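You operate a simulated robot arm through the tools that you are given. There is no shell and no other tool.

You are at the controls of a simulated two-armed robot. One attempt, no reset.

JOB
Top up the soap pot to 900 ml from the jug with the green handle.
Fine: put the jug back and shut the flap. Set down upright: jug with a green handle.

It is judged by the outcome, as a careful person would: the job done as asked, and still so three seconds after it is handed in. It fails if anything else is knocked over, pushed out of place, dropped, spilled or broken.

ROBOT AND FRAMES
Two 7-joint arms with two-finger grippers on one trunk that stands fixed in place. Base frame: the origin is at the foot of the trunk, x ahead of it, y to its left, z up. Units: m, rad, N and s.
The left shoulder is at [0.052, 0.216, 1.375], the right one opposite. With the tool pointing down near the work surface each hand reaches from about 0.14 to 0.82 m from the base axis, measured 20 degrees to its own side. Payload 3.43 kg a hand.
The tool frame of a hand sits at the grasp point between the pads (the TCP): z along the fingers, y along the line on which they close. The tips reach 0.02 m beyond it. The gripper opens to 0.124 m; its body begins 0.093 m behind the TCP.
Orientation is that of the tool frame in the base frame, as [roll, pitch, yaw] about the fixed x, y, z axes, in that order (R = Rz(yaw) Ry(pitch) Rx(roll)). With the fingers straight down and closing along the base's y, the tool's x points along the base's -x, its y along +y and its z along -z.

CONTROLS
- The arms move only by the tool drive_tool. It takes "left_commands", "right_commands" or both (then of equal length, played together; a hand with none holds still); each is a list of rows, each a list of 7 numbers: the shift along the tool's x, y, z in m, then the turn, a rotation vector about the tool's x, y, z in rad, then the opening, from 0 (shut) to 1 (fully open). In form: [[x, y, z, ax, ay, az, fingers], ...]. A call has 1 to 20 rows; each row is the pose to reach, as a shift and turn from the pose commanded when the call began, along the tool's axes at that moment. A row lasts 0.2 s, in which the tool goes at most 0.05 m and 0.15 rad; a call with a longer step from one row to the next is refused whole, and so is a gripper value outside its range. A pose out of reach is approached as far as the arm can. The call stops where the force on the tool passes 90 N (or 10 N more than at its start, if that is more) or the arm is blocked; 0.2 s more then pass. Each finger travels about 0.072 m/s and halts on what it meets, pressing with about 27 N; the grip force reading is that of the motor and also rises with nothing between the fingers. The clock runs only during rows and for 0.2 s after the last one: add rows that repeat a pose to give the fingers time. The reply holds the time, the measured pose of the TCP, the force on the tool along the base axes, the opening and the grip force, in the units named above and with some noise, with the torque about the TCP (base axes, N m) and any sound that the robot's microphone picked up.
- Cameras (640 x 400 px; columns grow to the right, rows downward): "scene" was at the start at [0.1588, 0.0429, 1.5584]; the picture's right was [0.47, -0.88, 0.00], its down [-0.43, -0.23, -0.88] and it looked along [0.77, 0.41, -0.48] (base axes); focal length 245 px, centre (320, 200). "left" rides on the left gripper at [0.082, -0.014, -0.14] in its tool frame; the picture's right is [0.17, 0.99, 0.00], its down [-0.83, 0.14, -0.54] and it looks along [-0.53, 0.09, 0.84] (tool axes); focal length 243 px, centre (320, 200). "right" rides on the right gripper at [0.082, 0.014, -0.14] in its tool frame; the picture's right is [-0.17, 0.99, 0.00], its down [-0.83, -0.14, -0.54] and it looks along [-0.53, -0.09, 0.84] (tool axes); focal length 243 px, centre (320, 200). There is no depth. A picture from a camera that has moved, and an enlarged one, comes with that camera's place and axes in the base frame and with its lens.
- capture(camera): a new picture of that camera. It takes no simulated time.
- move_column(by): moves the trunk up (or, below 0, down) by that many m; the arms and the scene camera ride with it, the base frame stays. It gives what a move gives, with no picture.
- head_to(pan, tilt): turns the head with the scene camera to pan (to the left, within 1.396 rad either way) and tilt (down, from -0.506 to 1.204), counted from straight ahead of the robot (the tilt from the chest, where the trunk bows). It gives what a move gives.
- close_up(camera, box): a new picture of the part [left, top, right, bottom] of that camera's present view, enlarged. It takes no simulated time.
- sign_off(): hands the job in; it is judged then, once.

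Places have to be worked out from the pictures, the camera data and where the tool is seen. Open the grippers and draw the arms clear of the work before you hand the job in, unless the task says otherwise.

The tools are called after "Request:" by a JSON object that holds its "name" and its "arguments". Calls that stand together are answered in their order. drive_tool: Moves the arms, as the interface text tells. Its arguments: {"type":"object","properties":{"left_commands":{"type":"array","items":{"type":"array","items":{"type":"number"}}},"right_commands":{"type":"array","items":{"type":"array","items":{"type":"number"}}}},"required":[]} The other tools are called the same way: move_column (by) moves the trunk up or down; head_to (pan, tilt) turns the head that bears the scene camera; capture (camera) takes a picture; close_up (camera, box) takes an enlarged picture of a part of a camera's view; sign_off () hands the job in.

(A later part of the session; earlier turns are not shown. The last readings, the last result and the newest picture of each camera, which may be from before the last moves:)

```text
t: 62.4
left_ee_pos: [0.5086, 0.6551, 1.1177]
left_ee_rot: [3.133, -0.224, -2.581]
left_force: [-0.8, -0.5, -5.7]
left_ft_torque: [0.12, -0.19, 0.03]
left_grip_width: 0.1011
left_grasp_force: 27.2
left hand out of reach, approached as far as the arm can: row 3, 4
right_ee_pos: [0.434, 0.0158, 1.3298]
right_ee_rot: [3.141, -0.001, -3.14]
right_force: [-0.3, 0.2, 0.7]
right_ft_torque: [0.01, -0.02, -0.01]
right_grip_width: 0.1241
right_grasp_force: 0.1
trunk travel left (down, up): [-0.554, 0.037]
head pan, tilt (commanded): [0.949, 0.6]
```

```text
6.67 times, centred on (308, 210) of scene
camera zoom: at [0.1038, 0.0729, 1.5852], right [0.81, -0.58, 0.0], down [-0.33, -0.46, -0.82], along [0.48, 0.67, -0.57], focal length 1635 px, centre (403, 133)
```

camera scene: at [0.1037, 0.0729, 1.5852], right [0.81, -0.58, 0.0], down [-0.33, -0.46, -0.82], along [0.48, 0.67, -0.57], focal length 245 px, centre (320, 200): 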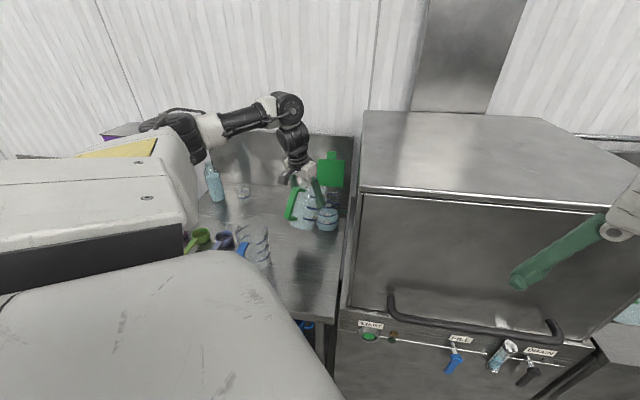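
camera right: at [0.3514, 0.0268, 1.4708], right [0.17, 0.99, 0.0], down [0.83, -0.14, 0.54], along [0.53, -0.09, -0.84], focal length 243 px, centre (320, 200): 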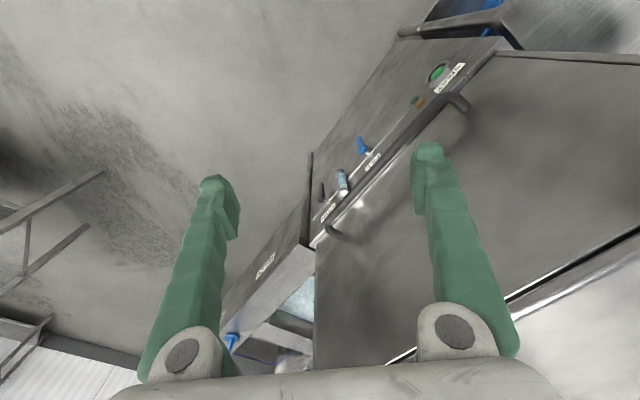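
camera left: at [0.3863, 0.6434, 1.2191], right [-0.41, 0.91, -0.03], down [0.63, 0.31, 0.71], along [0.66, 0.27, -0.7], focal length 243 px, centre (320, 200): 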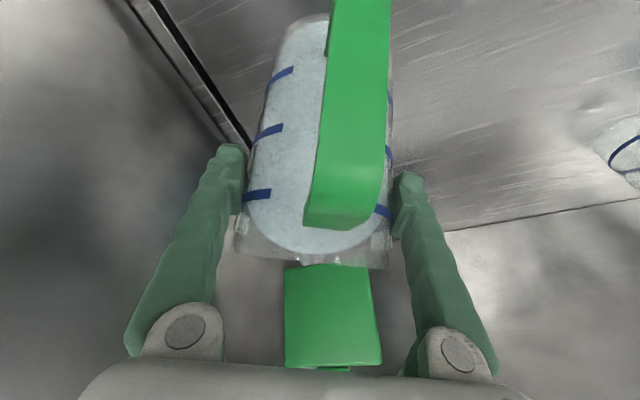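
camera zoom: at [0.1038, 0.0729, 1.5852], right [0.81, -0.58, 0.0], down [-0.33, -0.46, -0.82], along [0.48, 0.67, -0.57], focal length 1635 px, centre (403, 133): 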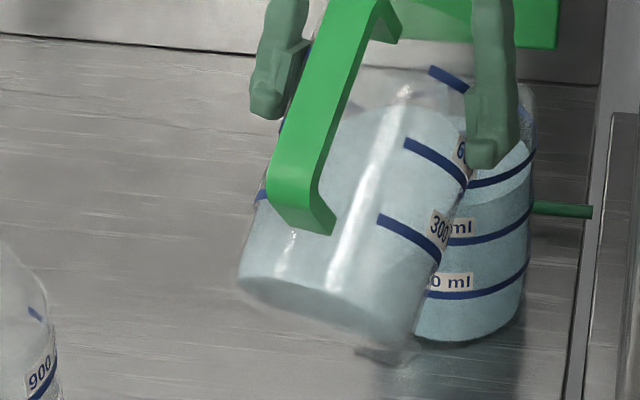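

Still limited near 103° pitch here. In my earlier free-air test at yaw ≈48° the wrist reached 130°, so I'll ease the tilt back and yaw on to 45°, with the lip a touch left of centre to keep the right finger clear of the machine.

Request:
{"name": "drive_tool", "arguments": {"left_commands": [[-0.0011, -0.0026, 0, 0.0098, -0.0243, -0.0555, 0], [-0.0022, -0.0051, 0.0001, 0.0196, -0.0487, -0.1109, 0], [-0.0033, -0.0077, 0.0001, 0.0293, -0.073, -0.1664, 0], [-0.0044, -0.0102, 0.0002, 0.0391, -0.0973, -0.2218, 0], [-0.0044, -0.0102, 0.0002, 0.0391, -0.0973, -0.2218, 0]]}}

Request:
{"name": "capture", "arguments": {"camera": "scene"}}

Request:
{"name": "capture", "arguments": {"camera": "left"}}

```text
t: 63.6
left_ee_pos: [0.5174, 0.6501, 1.116]
left_ee_rot: [3.133, -0.131, -2.356]
left_force: [0.0, 0.5, -6.6]
left_ft_torque: [0.17, -0.19, 0.01]
left_grip_width: 0.1012
left_grasp_force: 26.7
right_ee_pos: [0.4348, 0.0154, 1.3301]
right_ee_rot: [-3.141, 0.0, -3.141]
right_force: [-0.5, 0.0, -0.8]
right_ft_torque: [0.01, 0.0, 0.01]
right_grip_width: 0.1244
right_grasp_force: 0.0
trunk travel left (down, up): [-0.554, 0.037]
head pan, tilt (commanded): [0.949, 0.6]
```

```text
taken
camera scene: at [0.1039, 0.0728, 1.5852], right [0.81, -0.58, 0.0], down [-0.33, -0.46, -0.82], along [0.48, 0.67, -0.57], focal length 245 px, centre (320, 200)
```

scene: 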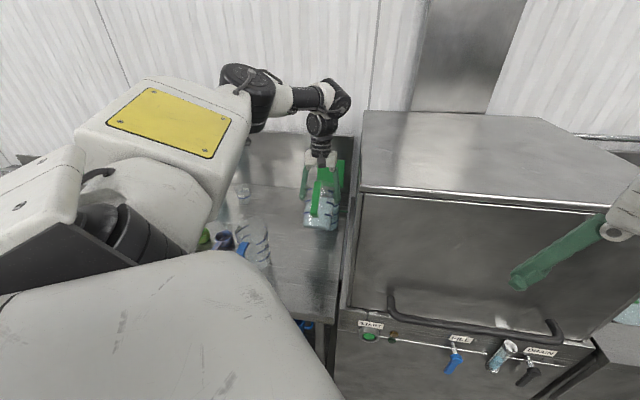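

```text
taken
camera left: at [0.4831, 0.596, 1.2648], right [-0.81, 0.58, 0.03], down [0.54, 0.73, 0.43], along [0.23, 0.36, -0.9], focal length 243 px, centre (320, 200)
```

left: 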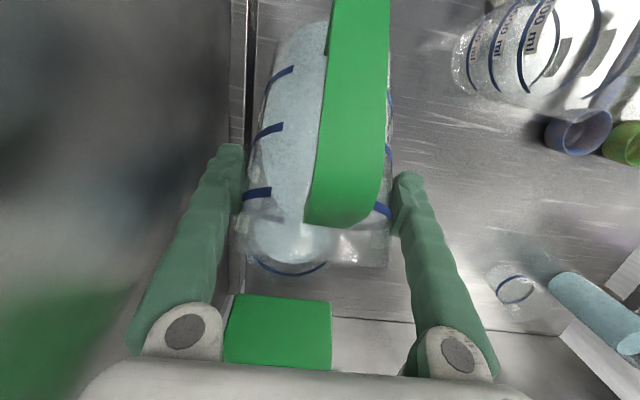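

Elbow is now higher and the pose is clean. I tilt again to 58° at this yaw.

Request:
{"name": "drive_tool", "arguments": {"left_commands": [[-0.0003, 0, -0.0031, 0, 0.033, 0, 0], [-0.0006, 0, -0.0062, 0, 0.066, 0, 0], [-0.0009, 0, -0.0093, 0, 0.0995, 0, 0], [-0.0009, 0, -0.0093, 0, 0.0995, 0, 0]]}}

Request:
{"name": "close_up", "arguments": {"camera": "left", "box": [200, 150, 440, 380]}}

Request:
{"name": "close_up", "arguments": {"camera": "scene", "box": [280, 180, 345, 240]}}

```text
t: 64.6
left_ee_pos: [0.5172, 0.6488, 1.1244]
left_ee_rot: [3.136, -0.226, -2.357]
left_force: [0.2, -0.3, -6.2]
left_ft_torque: [0.17, -0.18, 0.0]
left_grip_width: 0.1012
left_grasp_force: 27.0
left hand out of reach, approached as far as the arm can: row 3, 4
right_ee_pos: [0.4331, 0.0145, 1.3303]
right_ee_rot: [-3.14, 0.0, 3.141]
right_force: [0.0, 0.5, 0.3]
right_ft_torque: [-0.01, 0.0, -0.01]
right_grip_width: 0.124
right_grasp_force: 0.1
trunk travel left (down, up): [-0.554, 0.037]
head pan, tilt (commanded): [0.949, 0.6]
```

```text
1.74 times, centred on (320, 265) of left
camera zoom: at [0.4923, 0.6054, 1.2774], right [-0.81, 0.58, 0.04], down [0.56, 0.75, 0.34], along [0.17, 0.3, -0.94], focal length 422 px, centre (320, 87)
```

zoom: 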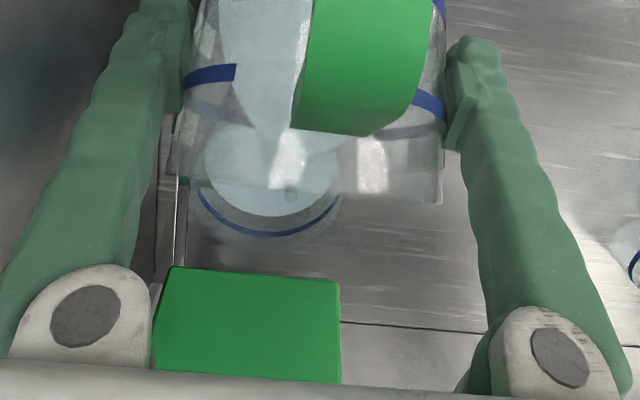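

```text
6.67 times, centred on (312, 210) of scene
camera zoom: at [0.1036, 0.0729, 1.5852], right [0.81, -0.58, 0.0], down [-0.33, -0.46, -0.82], along [0.48, 0.67, -0.57], focal length 1635 px, centre (370, 133)
```

zoom: 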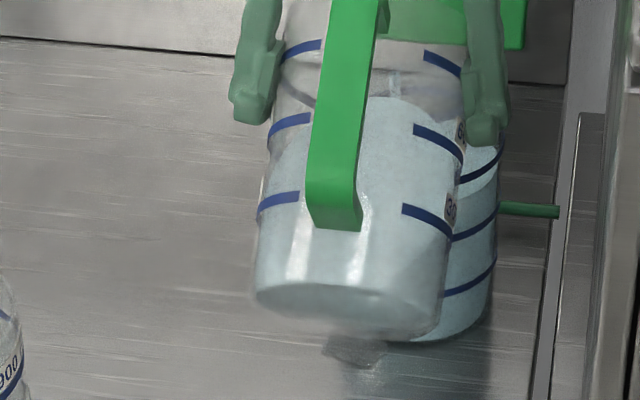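

The limit is again ~103° pitch, which seems to come from the forearm being too level. I tilt back (flow stopped) and raise the trunk its last 3.6 cm so the forearm slopes down more.

Request:
{"name": "drive_tool", "arguments": {"left_commands": [[-0.0008, 0, 0.005, 0, -0.0625, 0, 0], [-0.0015, 0, 0.01, 0, -0.125, 0, 0], [-0.0023, 0, 0.0149, 0, -0.1876, 0, 0]]}}

Request:
{"name": "move_column", "arguments": {"by": 0.036}}

Request:
{"name": "capture", "arguments": {"camera": "scene"}}

Request:
{"name": "close_up", "arguments": {"camera": "left", "box": [200, 150, 440, 380]}}

```text
t: 65.4
left_ee_pos: [0.5154, 0.6494, 1.1091]
left_ee_rot: [3.135, -0.041, -2.357]
left_force: [0.1, -0.8, -5.3]
left_ft_torque: [0.13, -0.14, 0.0]
left_grip_width: 0.1013
left_grasp_force: 26.4
right_ee_pos: [0.4342, 0.0154, 1.3293]
right_ee_rot: [3.14, 0.0, -3.14]
right_force: [0.4, 0.5, -0.1]
right_ft_torque: [0.02, 0.0, 0.02]
right_grip_width: 0.1241
right_grasp_force: 0.1
trunk travel left (down, up): [-0.554, 0.037]
head pan, tilt (commanded): [0.949, 0.6]
```

```text
t: 66.2
left_ee_pos: [0.5161, 0.6485, 1.143]
left_ee_rot: [3.133, -0.046, -2.357]
left_force: [-0.5, -0.9, -7.1]
left_ft_torque: [0.15, -0.13, -0.02]
left_grip_width: 0.1011
left_grasp_force: 26.7
right_ee_pos: [0.436, 0.0159, 1.3642]
right_ee_rot: [-3.141, -0.003, 3.142]
right_force: [0.5, -0.2, -0.7]
right_ft_torque: [0.01, 0.03, -0.01]
right_grip_width: 0.1242
right_grasp_force: 0.0
trunk travel left (down, up): [-0.59, 0.001]
head pan, tilt (commanded): [0.949, 0.6]
```

```text
taken
camera scene: at [0.0605, 0.0731, 1.6212], right [0.81, -0.58, 0.0], down [-0.33, -0.46, -0.82], along [0.48, 0.67, -0.57], focal length 245 px, centre (320, 200)
```

scene: 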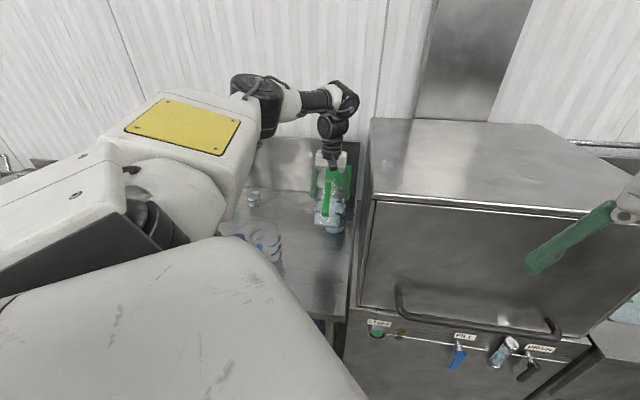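

```text
1.74 times, centred on (320, 265) of left
camera zoom: at [0.473, 0.5855, 1.2851], right [-0.81, 0.58, 0.02], down [0.51, 0.7, 0.5], along [0.28, 0.42, -0.86], focal length 422 px, centre (320, 87)
```

zoom: 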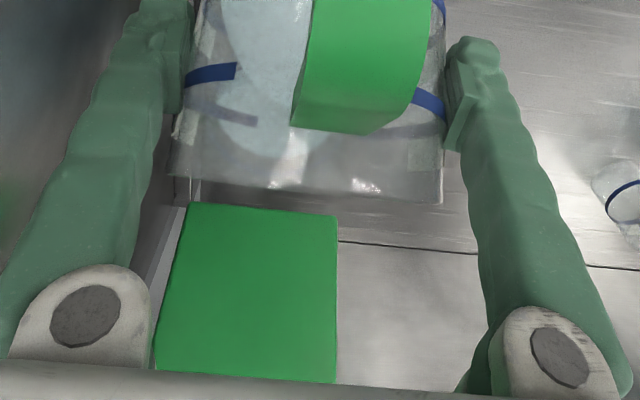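

The jug is held stably. I lower back to pouring height and retry the tilt to 58° in small steps.

Request:
{"name": "drive_tool", "arguments": {"left_commands": [[-0.002, 0, 0.014, 0, 0.03, 0, 0], [-0.003, 0, 0.0278, 0, 0.06, 0, 0], [-0.004, 0, 0.0278, 0, 0.102, 0, 0], [-0.0047, 0, 0.0278, 0, 0.144, 0, 0], [-0.0054, 0, 0.0278, 0, 0.185, 0, 0]]}}

Request:
{"name": "close_up", "arguments": {"camera": "left", "box": [200, 150, 440, 380]}}

```text
t: 67.4
left_ee_pos: [0.5199, 0.6444, 1.1165]
left_ee_rot: [3.137, -0.186, -2.358]
left_force: [0.6, 1.1, -5.5]
left_ft_torque: [0.16, -0.14, -0.01]
left_grip_width: 0.1013
left_grasp_force: 26.8
left hand out of reach, approached as far as the arm can: row 4, 5
right_ee_pos: [0.4339, 0.0148, 1.3666]
right_ee_rot: [-3.141, 0.0, 3.141]
right_force: [0.1, -0.7, -0.4]
right_ft_torque: [0.01, -0.03, -0.02]
right_grip_width: 0.1239
right_grasp_force: 0.1
trunk travel left (down, up): [-0.59, 0.001]
head pan, tilt (commanded): [0.949, 0.6]
```

```text
1.74 times, centred on (320, 265) of left
camera zoom: at [0.4903, 0.5974, 1.267], right [-0.81, 0.58, 0.03], down [0.55, 0.74, 0.38], along [0.2, 0.33, -0.92], focal length 422 px, centre (320, 87)
```

zoom: 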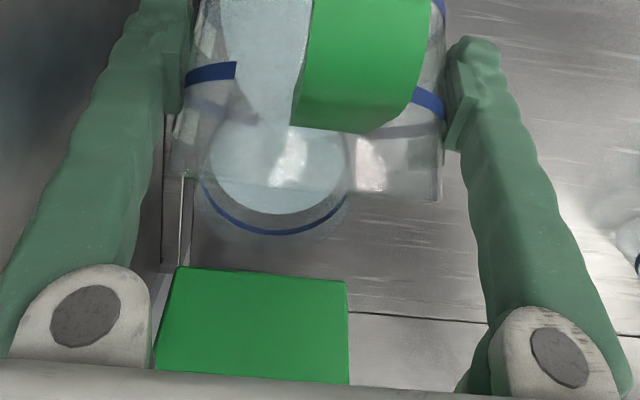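

Raising the trunk made it worse, so the limit is arm extension. I'll tilt back, lift the jug up and slightly away (also letting me read the pot), and then lower the trunk so the shoulder comes forward.

Request:
{"name": "drive_tool", "arguments": {"left_commands": [[0.0108, 0, -0.0302, 0, -0.074, 0, 0], [0.0216, 0, -0.0604, 0, -0.148, 0, 0], [0.0324, 0, -0.0906, 0, -0.2225, 0, 0], [0.0432, 0, -0.1207, 0, -0.2965, 0, 0], [0.054, 0, -0.1509, 0, -0.371, 0, 0], [0.0648, 0, -0.1811, 0, -0.445, 0, 0]]}}

Request:
{"name": "capture", "arguments": {"camera": "scene"}}

Request:
{"name": "close_up", "arguments": {"camera": "scene", "box": [300, 190, 360, 250]}}

```text
t: 68.8
left_ee_pos: [0.5066, 0.625, 1.3079]
left_ee_rot: [3.135, 0.219, -2.36]
left_force: [-0.1, -0.5, -6.1]
left_ft_torque: [0.12, -0.13, -0.04]
left_grip_width: 0.1016
left_grasp_force: 27.5
right_ee_pos: [0.4328, 0.0143, 1.3662]
right_ee_rot: [-3.141, 0.002, -3.141]
right_force: [-0.5, 0.4, 0.7]
right_ft_torque: [0.01, -0.04, 0.01]
right_grip_width: 0.1241
right_grasp_force: 0.0
trunk travel left (down, up): [-0.59, 0.001]
head pan, tilt (commanded): [0.949, 0.6]
```

```text
taken
camera scene: at [0.0581, 0.0714, 1.6216], right [0.81, -0.58, 0.0], down [-0.33, -0.46, -0.83], along [0.48, 0.67, -0.56], focal length 245 px, centre (320, 200)
```

scene: 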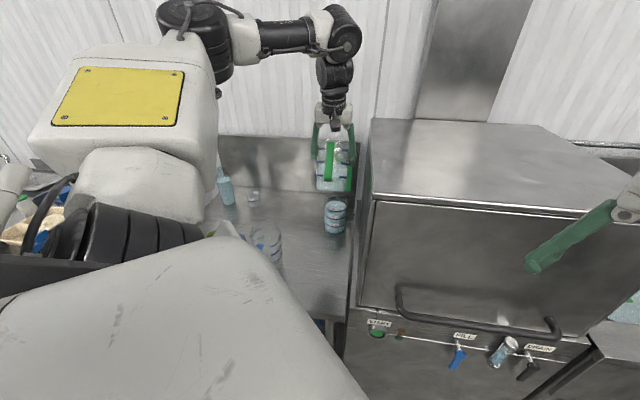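

```text
6.67 times, centred on (330, 220) of scene
camera zoom: at [0.0581, 0.0714, 1.6216], right [0.81, -0.58, 0.0], down [-0.33, -0.46, -0.83], along [0.48, 0.67, -0.56], focal length 1635 px, centre (253, 67)
```

zoom: 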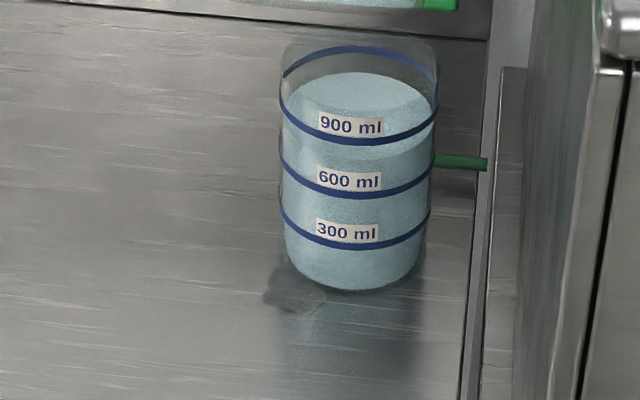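

The pot reads about 745 ml, so ~155 ml more. Now I lower the trunk in two steps, watching that the jug rides down clear of the pot.

Request:
{"name": "move_column", "arguments": {"by": -0.1}}

Request:
{"name": "capture", "arguments": {"camera": "scene"}}

```text
t: 70.1
left_ee_pos: [0.5073, 0.6281, 1.1691]
left_ee_rot: [3.082, 0.165, -2.369]
left_force: [0.2, -0.1, -5.5]
left_ft_torque: [0.14, -0.12, 0.04]
left_grip_width: 0.101
left_grasp_force: 26.8
right_ee_pos: [0.4338, 0.0141, 1.2679]
right_ee_rot: [3.141, 0.003, -3.141]
right_force: [0.3, -0.4, 0.1]
right_ft_torque: [-0.01, -0.02, -0.02]
right_grip_width: 0.1241
right_grasp_force: 0.1
trunk travel left (down, up): [-0.49, 0.101]
head pan, tilt (commanded): [0.949, 0.6]
```

```text
taken
camera scene: at [0.1513, 0.0724, 1.5089], right [0.81, -0.58, 0.0], down [-0.33, -0.46, -0.83], along [0.48, 0.67, -0.56], focal length 245 px, centre (320, 200)
```

scene: 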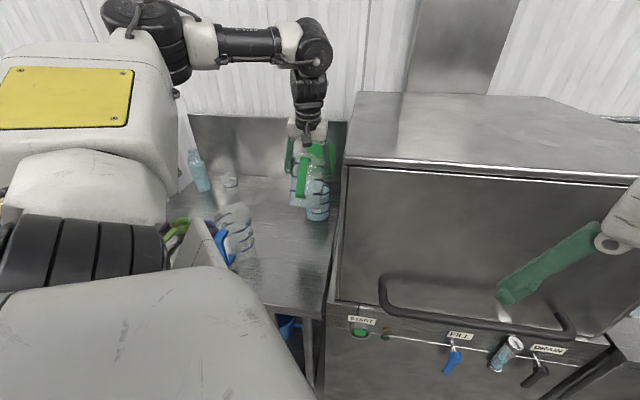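

The hand rode down to z=1.169 with the jug above the pot front, all clear. From here I bring the lip back over the opening at 50° tilt.

Request:
{"name": "drive_tool", "arguments": {"left_commands": [[-0.0024, 0.0008, 0.0117, 0.0118, 0.0512, -0.0011, 0], [-0.0048, 0.0016, 0.0234, 0.0235, 0.1024, -0.0022, 0], [-0.0071, 0.0024, 0.0351, 0.0353, 0.1536, -0.0032, 0], [-0.0095, 0.0032, 0.0468, 0.047, 0.2048, -0.0043, 0], [-0.0119, 0.004, 0.0585, 0.0588, 0.256, -0.0054, 0]]}}

Request:
{"name": "close_up", "arguments": {"camera": "left", "box": [200, 150, 440, 380]}}

```text
t: 71.3
left_ee_pos: [0.5177, 0.6493, 1.1121]
left_ee_rot: [3.14, -0.094, -2.357]
left_force: [0.7, 0.7, -6.0]
left_ft_torque: [0.15, -0.12, 0.0]
left_grip_width: 0.1013
left_grasp_force: 26.9
right_ee_pos: [0.4348, 0.0146, 1.2653]
right_ee_rot: [3.141, -0.001, 3.141]
right_force: [0.3, -1.1, -0.1]
right_ft_torque: [0.01, -0.03, 0.01]
right_grip_width: 0.1241
right_grasp_force: 0.0
trunk travel left (down, up): [-0.49, 0.101]
head pan, tilt (commanded): [0.949, 0.6]
```

```text
1.74 times, centred on (320, 265) of left
camera zoom: at [0.4779, 0.5919, 1.2574], right [-0.81, 0.58, 0.02], down [0.52, 0.72, 0.46], along [0.25, 0.38, -0.89], focal length 422 px, centre (320, 87)
```

zoom: 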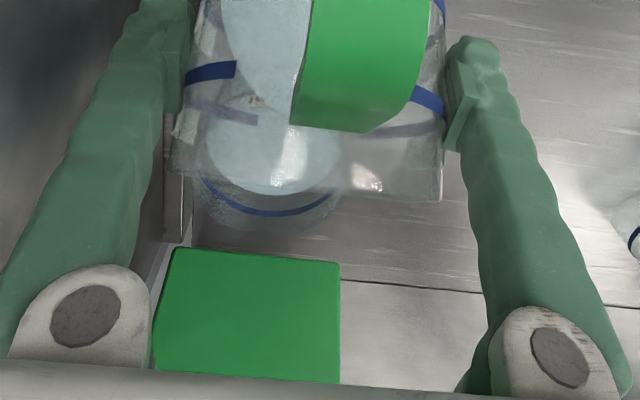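

Pose is exact. Now I tilt up to 58° at this trunk height.

Request:
{"name": "drive_tool", "arguments": {"left_commands": [[-0.0004, 0, -0.002, 0, 0.034, 0, 0], [-0.0008, 0, -0.0041, 0, 0.068, 0, 0], [-0.0012, 0, -0.0061, 0, 0.102, 0, 0], [-0.0016, 0, -0.0082, 0, 0.136, 0, 0], [-0.0016, 0, -0.0082, 0, 0.136, 0, 0]]}}

Request:
{"name": "close_up", "arguments": {"camera": "left", "box": [200, 150, 440, 380]}}

```text
t: 72.5
left_ee_pos: [0.5182, 0.6298, 1.0943]
left_ee_rot: [-3.138, -0.223, -2.354]
left_force: [-0.2, -0.1, -6.2]
left_ft_torque: [0.15, -0.18, 0.01]
left_grip_width: 0.1012
left_grasp_force: 27.1
left hand out of reach, approached as far as the arm can: row 2, 3, 4, 5
right_ee_pos: [0.4322, 0.0153, 1.2666]
right_ee_rot: [3.141, 0.002, -3.141]
right_force: [-0.3, 0.5, 0.0]
right_ft_torque: [0.0, -0.01, -0.01]
right_grip_width: 0.124
right_grasp_force: 0.0
trunk travel left (down, up): [-0.49, 0.101]
head pan, tilt (commanded): [0.949, 0.6]
```

```text
1.74 times, centred on (320, 265) of left
camera zoom: at [0.4923, 0.5876, 1.2468], right [-0.81, 0.58, 0.04], down [0.56, 0.76, 0.34], along [0.17, 0.3, -0.94], focal length 422 px, centre (320, 87)
```

zoom: 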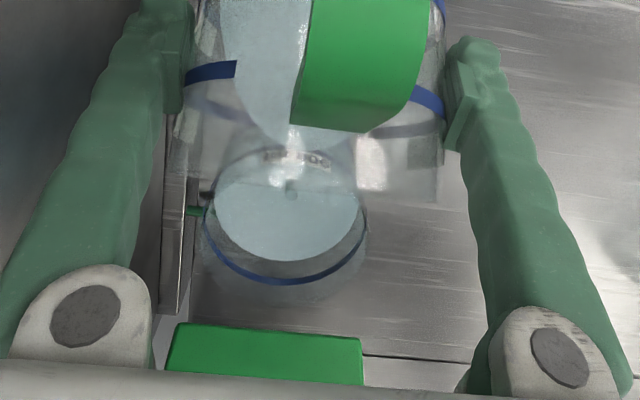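

The wrist limit persists in this arm configuration. The robust fix is to set the jug down on free counter and regrip it at a flatter hand pitch (30°), gaining the missing tilt. First I tilt the jug back upright-ish and lift away from the pot.

Request:
{"name": "drive_tool", "arguments": {"left_commands": [[0.0101, 0.0019, -0.0088, 0, -0.0943, 0, 0], [0.0202, 0.0037, -0.0176, 0, -0.1886, 0, 0], [0.0303, 0.0056, -0.0264, 0, -0.2829, 0, 0], [0.0403, 0.0074, -0.0352, 0, -0.3771, 0, 0], [0.0504, 0.0093, -0.044, 0, -0.4714, 0, 0], [0.0605, 0.0111, -0.0528, 0, -0.5657, 0, 0], [0.0706, 0.013, -0.0616, 0, -0.66, 0, 0]]}}

Request:
{"name": "capture", "arguments": {"camera": "scene"}}

Request:
{"name": "close_up", "arguments": {"camera": "scene", "box": [255, 140, 345, 240]}}

```text
t: 74.1
left_ee_pos: [0.5024, 0.5948, 1.1456]
left_ee_rot: [3.139, 0.434, -2.359]
left_force: [0.1, -0.5, -6.0]
left_ft_torque: [0.06, -0.07, 0.03]
left_grip_width: 0.1013
left_grasp_force: 26.7
left hand out of reach, approached as far as the arm can: row 5, 6, 7
right_ee_pos: [0.434, 0.0146, 1.267]
right_ee_rot: [3.141, 0.003, -3.14]
right_force: [-0.9, 0.3, 0.1]
right_ft_torque: [-0.01, -0.01, 0.0]
right_grip_width: 0.1241
right_grasp_force: 0.1
trunk travel left (down, up): [-0.49, 0.101]
head pan, tilt (commanded): [0.949, 0.6]
```

```text
taken
camera scene: at [0.1513, 0.0723, 1.5088], right [0.81, -0.58, 0.0], down [-0.33, -0.46, -0.83], along [0.48, 0.67, -0.56], focal length 245 px, centre (320, 200)
```

scene: 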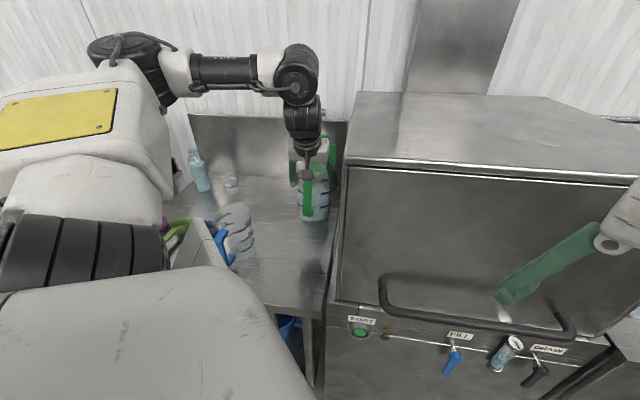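

```text
4.00 times, centred on (300, 190) of scene
camera zoom: at [0.1513, 0.0723, 1.5088], right [0.81, -0.58, 0.0], down [-0.33, -0.46, -0.83], along [0.48, 0.67, -0.56], focal length 981 px, centre (400, 240)
```

zoom: 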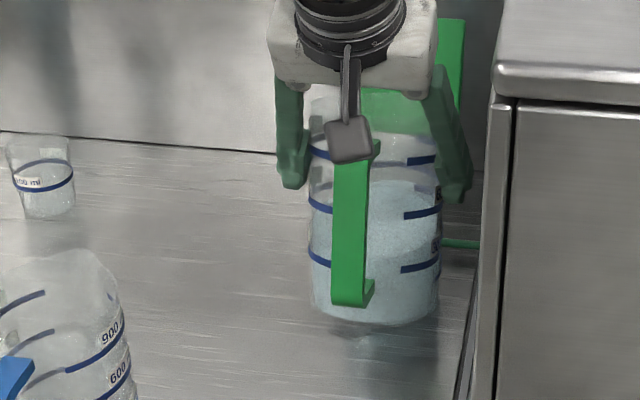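

The arm pushed the jug further right than commanded, near the machine side; nothing touched. I move it left right away, toward the free counter area.

Request:
{"name": "drive_tool", "arguments": {"left_commands": [[-0.0028, 0.0163, -0.0009, 0, 0, 0, 0], [-0.0055, 0.0325, -0.0018, 0, 0, 0, 0], [-0.0083, 0.0488, -0.0028, 0, 0, 0, 0], [-0.011, 0.065, -0.0037, 0, 0, 0, 0], [-0.0138, 0.0813, -0.0046, 0, 0, 0, 0]]}}

Request:
{"name": "capture", "arguments": {"camera": "scene"}}

Request:
{"name": "capture", "arguments": {"camera": "left"}}

```text
t: 75.3
left_ee_pos: [0.4992, 0.6594, 1.1267]
left_ee_rot: [3.139, 0.432, -2.357]
left_force: [-0.3, 0.2, -5.7]
left_ft_torque: [0.08, -0.11, -0.02]
left_grip_width: 0.1014
left_grasp_force: 27.1
left hand out of reach, approached as far as the arm can: row 1, 2, 3, 4, 5
right_ee_pos: [0.4343, 0.0158, 1.2664]
right_ee_rot: [3.141, 0.003, 3.141]
right_force: [-0.1, -0.1, -1.2]
right_ft_torque: [0.0, -0.02, -0.04]
right_grip_width: 0.1241
right_grasp_force: 0.1
trunk travel left (down, up): [-0.49, 0.101]
head pan, tilt (commanded): [0.949, 0.6]
```

```text
taken
camera scene: at [0.1519, 0.0734, 1.5087], right [0.81, -0.58, 0.0], down [-0.33, -0.46, -0.82], along [0.48, 0.67, -0.57], focal length 245 px, centre (320, 200)
```

scene: 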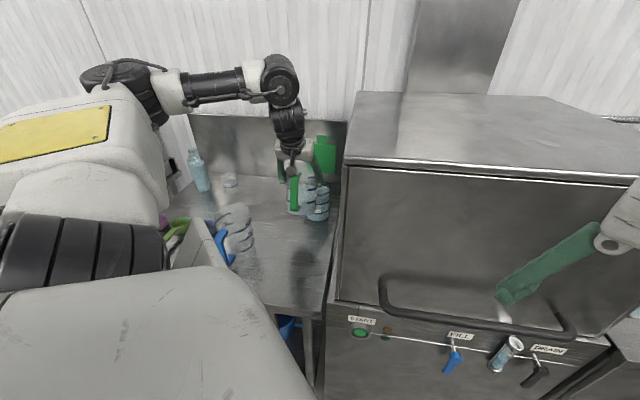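

```text
taken
camera left: at [0.4138, 0.5565, 1.2185], right [-0.8, 0.59, -0.07], down [0.28, 0.47, 0.84], along [0.53, 0.65, -0.54], focal length 243 px, centre (320, 200)
```

left: 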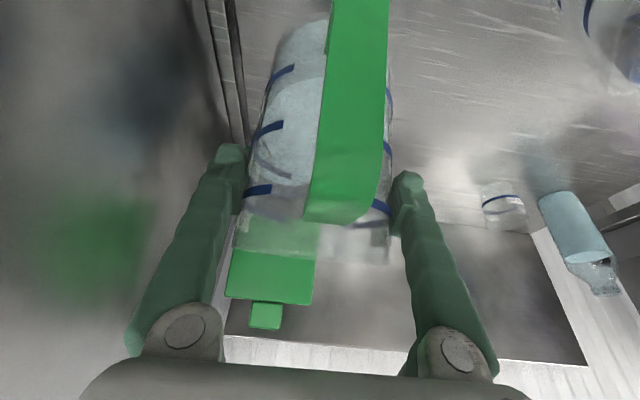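

In this branch the arm can't fold closer. I'll carry the jug out toward its original spot, where the arm is more extended and flexible, raising it a little on the way.

Request:
{"name": "drive_tool", "arguments": {"left_commands": [[-0.0178, 0.0187, -0.0046, 0, 0, 0, 0], [-0.0357, 0.0375, -0.0091, 0, 0, 0, 0], [-0.0535, 0.0562, -0.0137, 0, 0, 0, 0], [-0.0714, 0.0749, -0.0182, 0, 0, 0, 0], [-0.0892, 0.0937, -0.0228, 0, 0, 0, 0], [-0.1071, 0.1124, -0.0273, 0, 0, 0, 0]]}}

Request:
{"name": "capture", "arguments": {"camera": "scene"}}

Request:
{"name": "capture", "arguments": {"camera": "left"}}

```text
t: 76.7
left_ee_pos: [0.5037, 0.8091, 1.1804]
left_ee_rot: [3.141, 0.431, -2.357]
left_force: [-0.9, 1.3, -6.5]
left_ft_torque: [0.07, -0.09, -0.01]
left_grip_width: 0.1011
left_grasp_force: 26.7
left hand out of reach, approached as far as the arm can: row 1, 2, 3, 4, 5, 6
right_ee_pos: [0.4331, 0.015, 1.2656]
right_ee_rot: [3.141, 0.0, 3.141]
right_force: [-0.1, -0.4, -0.6]
right_ft_torque: [-0.03, 0.0, 0.05]
right_grip_width: 0.1241
right_grasp_force: 0.1
trunk travel left (down, up): [-0.49, 0.101]
head pan, tilt (commanded): [0.949, 0.6]
```

```text
taken
camera scene: at [0.1519, 0.0731, 1.5087], right [0.81, -0.58, 0.0], down [-0.33, -0.46, -0.82], along [0.48, 0.67, -0.57], focal length 245 px, centre (320, 200)
```

scene: 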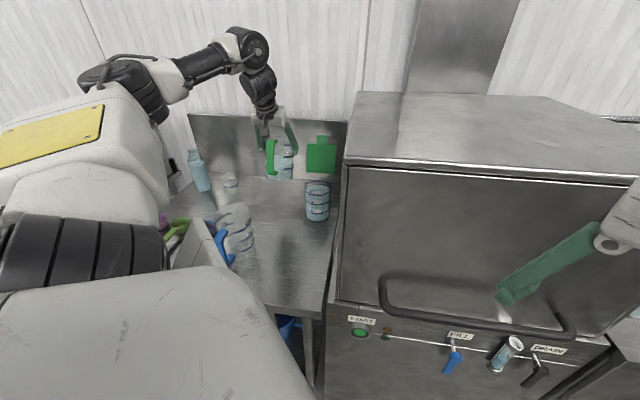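

```text
taken
camera left: at [0.4189, 0.707, 1.2722], right [-0.8, 0.59, -0.07], down [0.28, 0.47, 0.84], along [0.53, 0.65, -0.54], focal length 243 px, centre (320, 200)
```

left: 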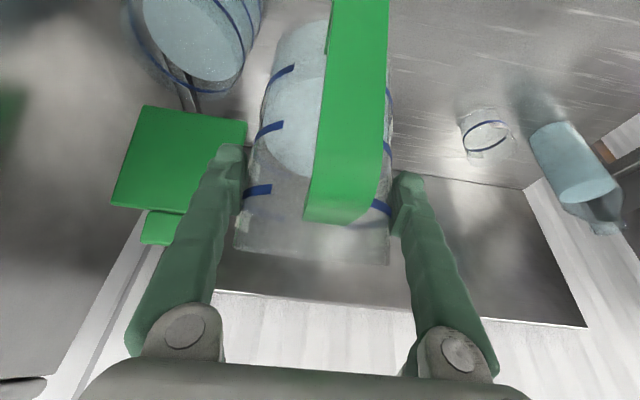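

The arm is still folded too tight at this trunk height; raising the trunk back by 6.4 cm moves the shoulder back and should free it.

Request:
{"name": "move_column", "arguments": {"by": 0.064}}

Request:
{"name": "capture", "arguments": {"camera": "left"}}

```text
t: 77.8
left_ee_pos: [0.5054, 0.8089, 1.2432]
left_ee_rot: [3.14, 0.429, -2.356]
left_force: [0.5, -0.6, -6.3]
left_ft_torque: [0.06, -0.07, 0.0]
left_grip_width: 0.1013
left_grasp_force: 27.2
right_ee_pos: [0.4344, 0.0147, 1.3286]
right_ee_rot: [3.14, -0.002, -3.141]
right_force: [0.6, 0.6, -0.2]
right_ft_torque: [-0.01, 0.08, -0.01]
right_grip_width: 0.1242
right_grasp_force: 0.0
trunk travel left (down, up): [-0.554, 0.037]
head pan, tilt (commanded): [0.949, 0.6]
```

```text
taken
camera left: at [0.4217, 0.7065, 1.3346], right [-0.8, 0.59, -0.07], down [0.28, 0.47, 0.84], along [0.53, 0.65, -0.54], focal length 243 px, centre (320, 200)
```

left: 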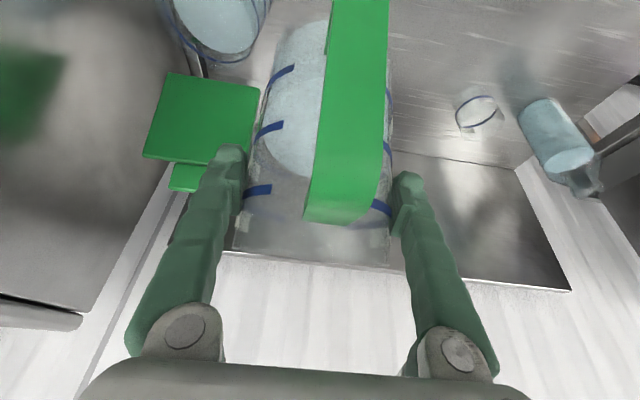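

Now freed. I move toward above the original spot while levelling the jug (tool pitch back to 45°, yaw 48°).

Request:
{"name": "drive_tool", "arguments": {"left_commands": [[-0.0039, 0.0151, 0.0115, -0.005, -0.0591, -0.0072, 0], [-0.0079, 0.0302, 0.023, -0.01, -0.1181, -0.0144, 0], [-0.0118, 0.0453, 0.0346, -0.015, -0.1772, -0.0216, 0], [-0.0157, 0.0604, 0.0461, -0.02, -0.2362, -0.0288, 0], [-0.0197, 0.0755, 0.0576, -0.025, -0.2953, -0.036, 0], [-0.0236, 0.0906, 0.0691, -0.03, -0.3543, -0.0432, 0]]}}

Request:
{"name": "capture", "arguments": {"camera": "scene"}}

Request:
{"name": "capture", "arguments": {"camera": "left"}}

```text
t: 79.2
left_ee_pos: [0.4769, 0.9107, 1.19]
left_ee_rot: [-3.141, 0.788, -2.306]
left_force: [0.2, 0.5, -5.7]
left_ft_torque: [-0.01, -0.03, -0.03]
left_grip_width: 0.1014
left_grasp_force: 27.3
right_ee_pos: [0.4338, 0.0155, 1.3308]
right_ee_rot: [-3.141, 0.002, 3.141]
right_force: [-0.3, 1.4, -0.4]
right_ft_torque: [0.02, -0.02, -0.01]
right_grip_width: 0.1243
right_grasp_force: 0.1
trunk travel left (down, up): [-0.554, 0.037]
head pan, tilt (commanded): [0.949, 0.6]
```

```text
taken
camera scene: at [0.1034, 0.0735, 1.5852], right [0.81, -0.58, 0.0], down [-0.33, -0.46, -0.82], along [0.48, 0.67, -0.57], focal length 245 px, centre (320, 200)
```

scene: 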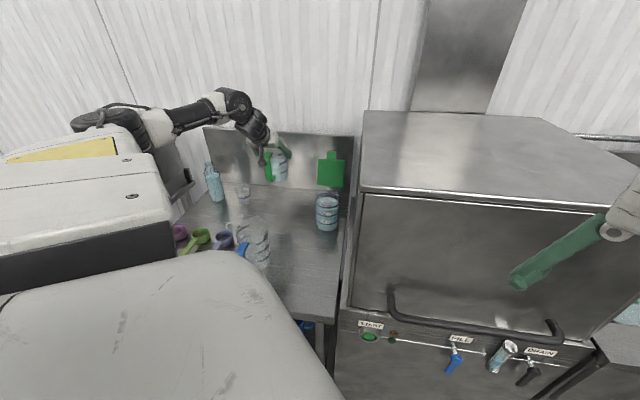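

```text
taken
camera left: at [0.3821, 0.7857, 1.23], right [-0.81, 0.57, -0.12], down [0.03, 0.25, 0.97], along [0.58, 0.78, -0.22], focal length 243 px, centre (320, 200)
```

left: 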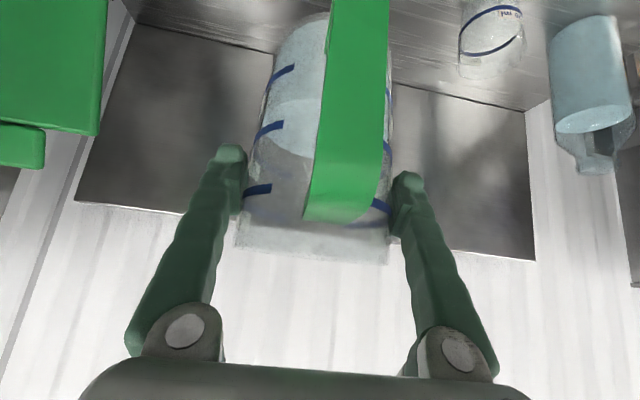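

Position is good, but the jug's markings suggest it has rotated backward a bit in the grip during tilting. I'll zoom to measure that before setting it down.

Request:
{"name": "close_up", "arguments": {"camera": "scene", "box": [240, 130, 310, 200]}}

Request:
{"name": "close_up", "arguments": {"camera": "left", "box": [200, 0, 430, 280]}}

Request:
{"name": "close_up", "arguments": {"camera": "scene", "box": [290, 180, 350, 240]}}

```text
5.71 times, centred on (275, 165) of scene
camera zoom: at [0.1034, 0.0735, 1.5852], right [0.81, -0.58, 0.0], down [-0.33, -0.46, -0.82], along [0.48, 0.67, -0.57], focal length 1402 px, centre (577, 400)
```

zoom: 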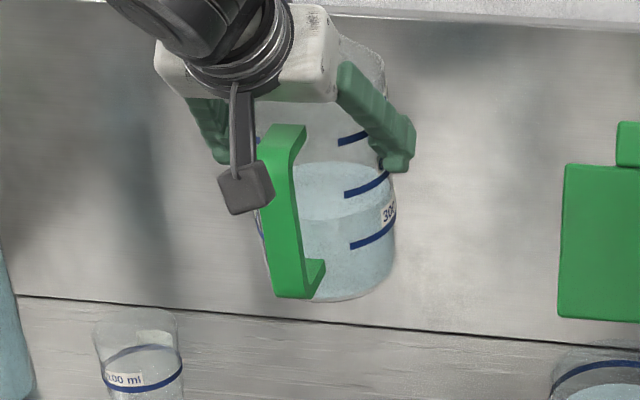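

```text
1.43 times, centred on (315, 140) of left
camera zoom: at [0.3821, 0.7857, 1.23], right [-0.81, 0.57, -0.12], down [0.03, 0.25, 0.97], along [0.58, 0.78, -0.22], focal length 347 px, centre (327, 286)
```

zoom: 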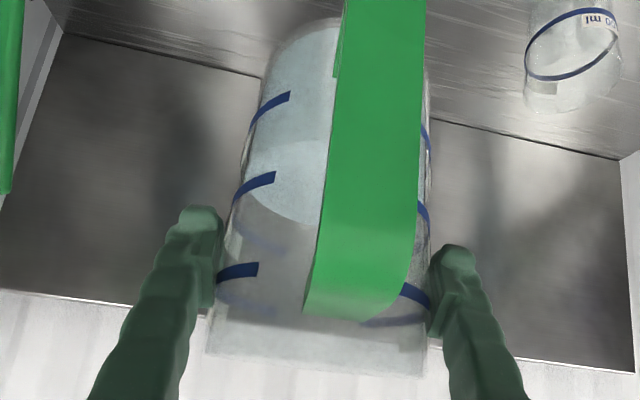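

```text
6.67 times, centred on (320, 210) of scene
camera zoom: at [0.1034, 0.0735, 1.5852], right [0.81, -0.58, 0.0], down [-0.33, -0.46, -0.82], along [0.48, 0.67, -0.57], focal length 1635 px, centre (320, 133)
```

zoom: 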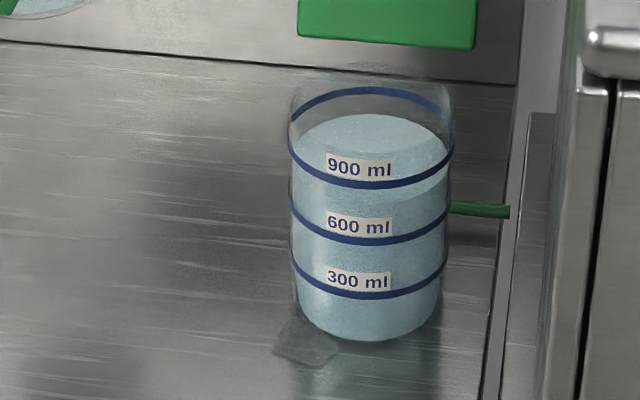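

The pot now reads ≈770 ml. The jug has turned back ~7° and slid ~4 mm in the grip, so I rotate the hand 7° forward to make it upright and descend to just above its original spot.

Request:
{"name": "drive_tool", "arguments": {"left_commands": [[0, 0, 0, 0, 0.06, 0, 0], [0.008, 0, 0.008, 0, 0.12, 0, 0], [0.025, 0, 0.025, 0, 0.12, 0, 0], [0.042, 0, 0.042, 0, 0.12, 0, 0], [0.06, 0, 0.06, 0, 0.12, 0, 0], [0.078, 0, 0.078, 0, 0.12, 0, 0], [0.094, 0, 0.094, 0, 0.12, 0, 0], [0.106, 0, 0.106, 0, 0.12, 0, 0]]}}

Request:
{"name": "capture", "arguments": {"camera": "left"}}

Request:
{"name": "close_up", "arguments": {"camera": "scene", "box": [240, 150, 310, 230]}}

```text
t: 81.0
left_ee_pos: [0.4782, 0.9077, 1.0402]
left_ee_rot: [3.141, 0.664, -2.302]
left_force: [-0.2, 0.0, -6.5]
left_ft_torque: [0.04, -0.03, 0.01]
left_grip_width: 0.1016
left_grasp_force: 26.7
right_ee_pos: [0.4342, 0.0149, 1.3298]
right_ee_rot: [-3.14, -0.001, -3.141]
right_force: [-0.2, -0.7, -1.4]
right_ft_torque: [0.0, -0.04, 0.01]
right_grip_width: 0.124
right_grasp_force: 0.1
trunk travel left (down, up): [-0.554, 0.037]
head pan, tilt (commanded): [0.949, 0.6]
```

```text
taken
camera left: at [0.3862, 0.7873, 1.0991], right [-0.82, 0.56, -0.1], down [0.11, 0.33, 0.94], along [0.56, 0.76, -0.33], focal length 243 px, centre (320, 200)
```

left: 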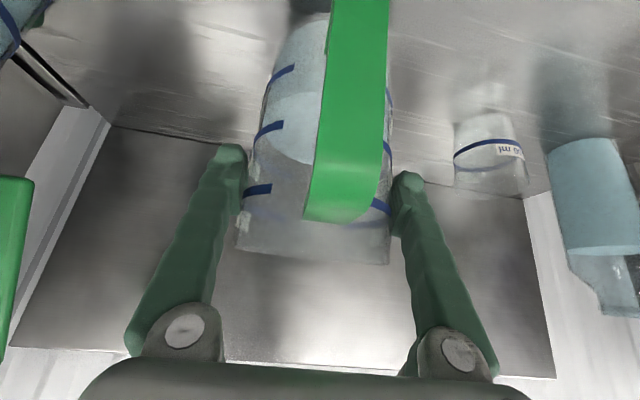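

```text
5.00 times, centred on (275, 190) of scene
camera zoom: at [0.104, 0.0735, 1.5851], right [0.81, -0.58, 0.0], down [-0.33, -0.46, -0.82], along [0.48, 0.67, -0.57], focal length 1226 px, centre (545, 250)
```

zoom: 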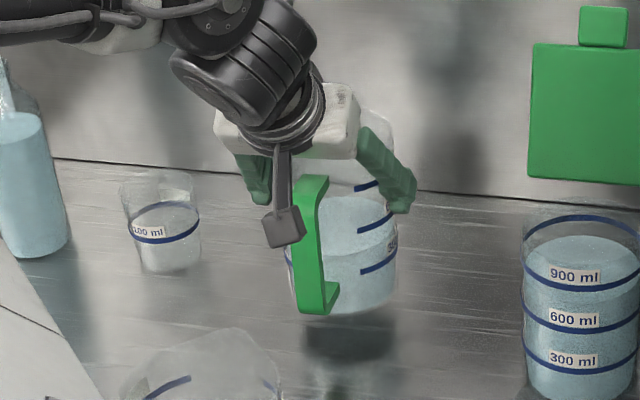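

The jug is about 2.5 cm above the counter, upright. I lower in small increments, checking the load for touchdown.

Request:
{"name": "drive_tool", "arguments": {"left_commands": [[0.0043, 0, 0.0055, 0, 0, 0, 0], [0.0086, 0, 0.011, 0, 0, 0, 0], [0.0129, 0, 0.0165, 0, 0, 0, 0], [0.0129, 0, 0.0165, 0, 0, 0, 0]]}}

Request:
{"name": "drive_tool", "arguments": {"left_commands": [[0.0012, 0, 0.0016, 0, 0, 0, 0], [0.0025, 0, 0.0032, 0, 0, 0, 0], [0.0025, 0, 0.0032, 0, 0, 0, 0]]}}

Request:
{"name": "close_up", "arguments": {"camera": "scene", "box": [240, 150, 310, 230]}}

```text
t: 82.0
left_ee_pos: [0.4763, 0.9097, 1.0211]
left_ee_rot: [3.14, 0.667, -2.304]
left_force: [-0.7, -0.1, -3.6]
left_ft_torque: [0.17, -0.04, 0.06]
left_grip_width: 0.1012
left_grasp_force: 26.6
right_ee_pos: [0.4341, 0.0152, 1.3295]
right_ee_rot: [3.141, 0.003, -3.141]
right_force: [0.3, -0.3, 0.5]
right_ft_torque: [0.0, 0.03, 0.03]
right_grip_width: 0.1236
right_grasp_force: 0.1
trunk travel left (down, up): [-0.554, 0.037]
head pan, tilt (commanded): [0.949, 0.6]
```

```text
t: 82.8
left_ee_pos: [0.4765, 0.9079, 1.0208]
left_ee_rot: [-3.141, 0.672, -2.303]
left_force: [-0.3, 0.7, 9.6]
left_ft_torque: [0.58, -0.51, 0.0]
left_grip_width: 0.1013
left_grasp_force: 27.0
right_ee_pos: [0.432, 0.0133, 1.331]
right_ee_rot: [3.14, 0.002, -3.141]
right_force: [0.3, -0.3, 0.3]
right_ft_torque: [-0.02, 0.0, 0.02]
right_grip_width: 0.124
right_grasp_force: 0.1
trunk travel left (down, up): [-0.554, 0.037]
head pan, tilt (commanded): [0.949, 0.6]
```

```text
5.00 times, centred on (275, 190) of scene
camera zoom: at [0.1021, 0.0706, 1.5856], right [0.81, -0.58, 0.0], down [-0.33, -0.46, -0.83], along [0.48, 0.67, -0.56], focal length 1226 px, centre (545, 250)
```

zoom: 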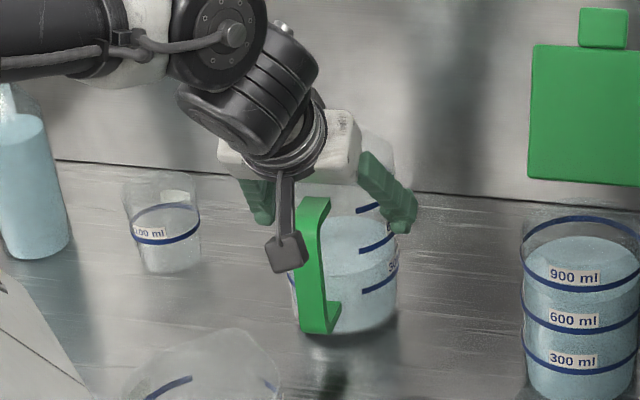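

It's touching on its front edge with slight press, so it's leaning a little forward. I rotate the hand back ~3° to level the base before releasing.

Request:
{"name": "drive_tool", "arguments": {"left_commands": [[-0.0006, 0, -0.0008, 0, -0.02, 0, 0], [-0.0012, 0, -0.0016, 0, -0.04, 0, 0], [-0.0012, 0, -0.0016, 0, -0.055, 0, 0]]}}

Request:
{"name": "capture", "arguments": {"camera": "left"}}

```text
t: 83.6
left_ee_pos: [0.4755, 0.9087, 1.0179]
left_ee_rot: [3.139, 0.718, -2.308]
left_force: [-1.1, -1.2, -1.5]
left_ft_torque: [0.07, -0.13, -0.05]
left_grip_width: 0.1012
left_grasp_force: 27.0
right_ee_pos: [0.4334, 0.0132, 1.3297]
right_ee_rot: [-3.141, 0.003, 3.14]
right_force: [0.8, -0.3, -1.0]
right_ft_torque: [0.0, 0.0, 0.0]
right_grip_width: 0.124
right_grasp_force: 0.0
trunk travel left (down, up): [-0.554, 0.037]
head pan, tilt (commanded): [0.949, 0.6]
```

```text
taken
camera left: at [0.3825, 0.7851, 1.0678], right [-0.82, 0.57, -0.11], down [0.08, 0.29, 0.95], along [0.57, 0.77, -0.28], focal length 243 px, centre (320, 200)
```

left: 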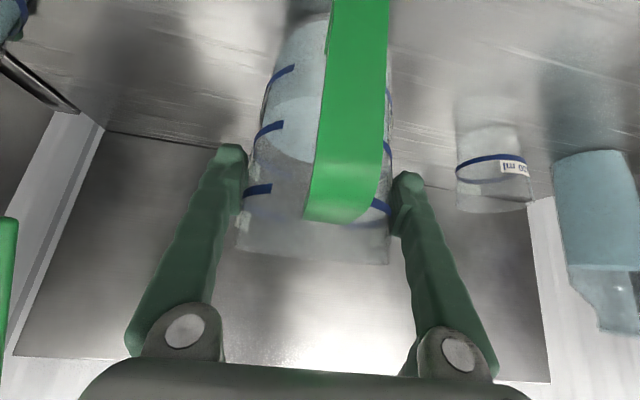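

The load is nearly zero and level: the jug stands. I open the fingers fully.

Request:
{"name": "drive_tool", "arguments": {"left_commands": [[0, 0, 0, 0, 0, 0, 0.85], [0, 0, 0, 0, 0, 0, 0.9], [0, 0, 0, 0, 0, 0, 0.95], [0, 0, 0, 0, 0, 0, 1.0], [0, 0, 0, 0, 0, 0, 1.0]]}}

Request:
{"name": "capture", "arguments": {"camera": "left"}}

Request:
{"name": "close_up", "arguments": {"camera": "scene", "box": [240, 150, 310, 230]}}

```text
t: 84.8
left_ee_pos: [0.4762, 0.9085, 1.019]
left_ee_rot: [3.14, 0.72, -2.306]
left_force: [0.5, -0.4, 0.1]
left_ft_torque: [0.06, 0.0, 0.0]
left_grip_width: 0.1241
left_grasp_force: 0.0
right_ee_pos: [0.4336, 0.0144, 1.3306]
right_ee_rot: [3.141, 0.002, -3.141]
right_force: [-0.3, 0.0, -0.2]
right_ft_torque: [0.0, -0.01, 0.01]
right_grip_width: 0.1238
right_grasp_force: 0.0
trunk travel left (down, up): [-0.554, 0.037]
head pan, tilt (commanded): [0.949, 0.6]
```

```text
taken
camera left: at [0.3831, 0.7858, 1.0689], right [-0.82, 0.57, -0.11], down [0.08, 0.29, 0.95], along [0.57, 0.77, -0.28], focal length 243 px, centre (320, 200)
```

left: 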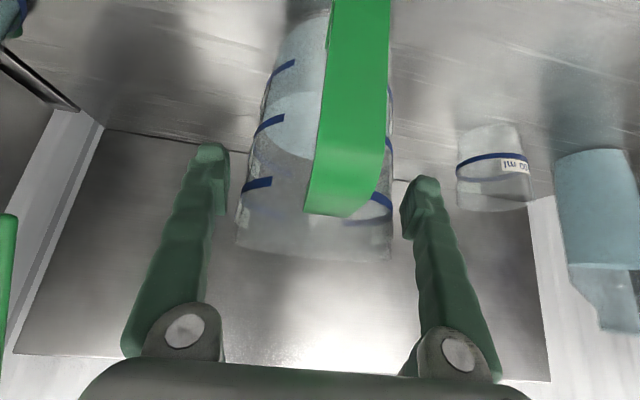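

```text
5.00 times, centred on (275, 190) of scene
camera zoom: at [0.1032, 0.0721, 1.5853], right [0.81, -0.58, 0.0], down [-0.33, -0.46, -0.83], along [0.48, 0.67, -0.56], focal length 1226 px, centre (545, 250)
```

zoom: 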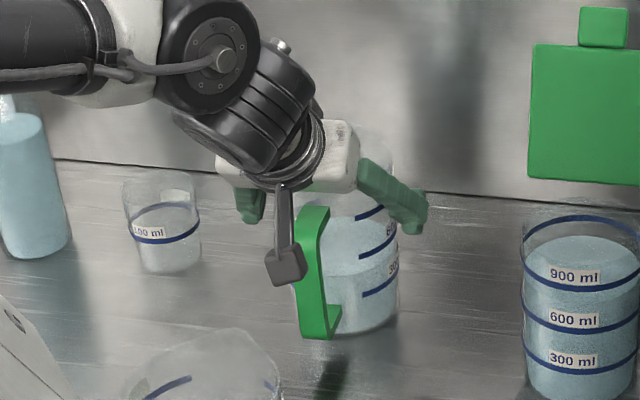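

The jug stands in its original place. With the fingers open around it, I rotate the hand flatter to 30° pitch for a better tilt range.

Request:
{"name": "drive_tool", "arguments": {"left_commands": [[-0.001, 0, -0.004, 0, -0.082, 0, 1.0], [-0.001, 0, -0.004, 0, -0.164, 0, 1.0], [-0.001, 0, -0.004, 0, -0.246, 0, 1.0], [-0.001, 0, -0.004, 0, -0.328, 0, 1.0]]}}

Request:
{"name": "capture", "arguments": {"camera": "left"}}

Request:
{"name": "close_up", "arguments": {"camera": "scene", "box": [210, 140, 310, 260]}}

```text
t: 85.8
left_ee_pos: [0.4753, 0.9062, 1.0232]
left_ee_rot: [-3.142, 1.05, -2.306]
left_force: [-0.1, -0.9, 0.3]
left_ft_torque: [-0.02, -0.02, 0.0]
left_grip_width: 0.1239
left_grasp_force: 0.1
right_ee_pos: [0.4334, 0.015, 1.3303]
right_ee_rot: [3.141, 0.001, 3.141]
right_force: [0.1, -1.5, -0.1]
right_ft_torque: [-0.03, 0.02, 0.0]
right_grip_width: 0.1239
right_grasp_force: 0.1
trunk travel left (down, up): [-0.554, 0.037]
head pan, tilt (commanded): [0.949, 0.6]
```

```text
taken
camera left: at [0.3764, 0.7781, 1.0203], right [-0.79, 0.6, -0.14], down [-0.14, 0.05, 0.99], along [0.6, 0.8, 0.04], focal length 243 px, centre (320, 200)
```

left: 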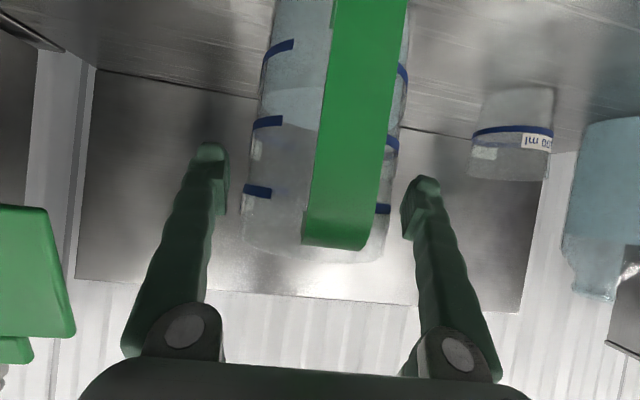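

```text
3.33 times, centred on (260, 200) of scene
camera zoom: at [0.103, 0.0723, 1.5853], right [0.81, -0.58, 0.0], down [-0.33, -0.46, -0.83], along [0.48, 0.67, -0.56], focal length 818 px, centre (520, 200)
```

zoom: 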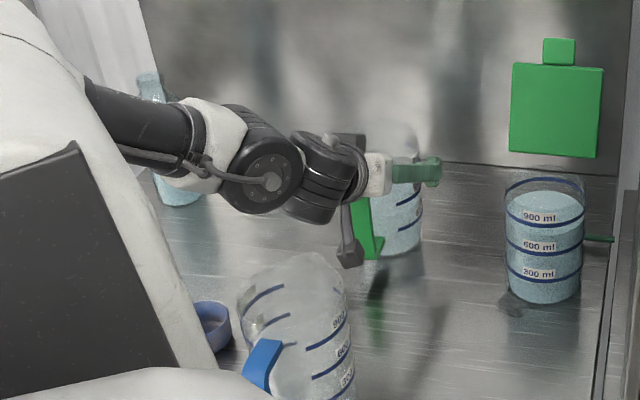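

The hand is at 30° with the jug centred between the fingers and clear of the blue jug. I nudge forward 5 mm and close on the body again.

Request:
{"name": "drive_tool", "arguments": {"left_commands": [[-0.0008, 0, 0.0024, 0, 0, 0, 1.0], [-0.0016, 0, 0.0048, 0, 0, 0, 1.0], [-0.0016, 0, 0.0048, 0, 0, 0, 0.95], [-0.0016, 0, 0.0048, 0, 0, 0, 0.9], [-0.0016, 0, 0.0048, 0, 0, 0, 0.85], [-0.0016, 0, 0.0048, 0, 0, 0, 0.8], [-0.0016, 0, 0.0048, 0, 0, 0, 0.5], [-0.0016, 0, 0.0048, 0, 0, 0, 0.0], [-0.0016, 0, 0.0048, 0, 0, 0, 0.0]]}}

Request:
{"name": "capture", "arguments": {"camera": "left"}}

```text
t: 87.8
left_ee_pos: [0.4779, 0.911, 1.0223]
left_ee_rot: [3.139, 1.048, -2.306]
left_force: [1.6, -0.7, 0.4]
left_ft_torque: [0.0, 0.0, 0.02]
left_grip_width: 0.1022
left_grasp_force: 26.8
right_ee_pos: [0.4327, 0.0136, 1.3305]
right_ee_rot: [3.141, 0.002, 3.141]
right_force: [0.0, -0.6, 0.5]
right_ft_torque: [-0.03, 0.0, 0.0]
right_grip_width: 0.124
right_grasp_force: 0.1
trunk travel left (down, up): [-0.554, 0.037]
head pan, tilt (commanded): [0.949, 0.6]
```

```text
taken
camera left: at [0.38, 0.7825, 1.0197], right [-0.79, 0.6, -0.14], down [-0.14, 0.05, 0.99], along [0.6, 0.8, 0.04], focal length 243 px, centre (320, 200)
```

left: 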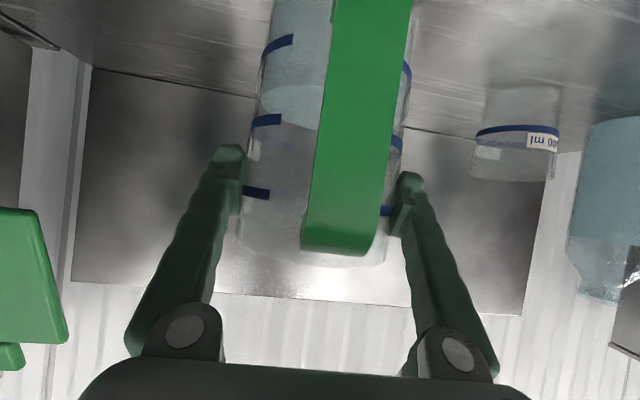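

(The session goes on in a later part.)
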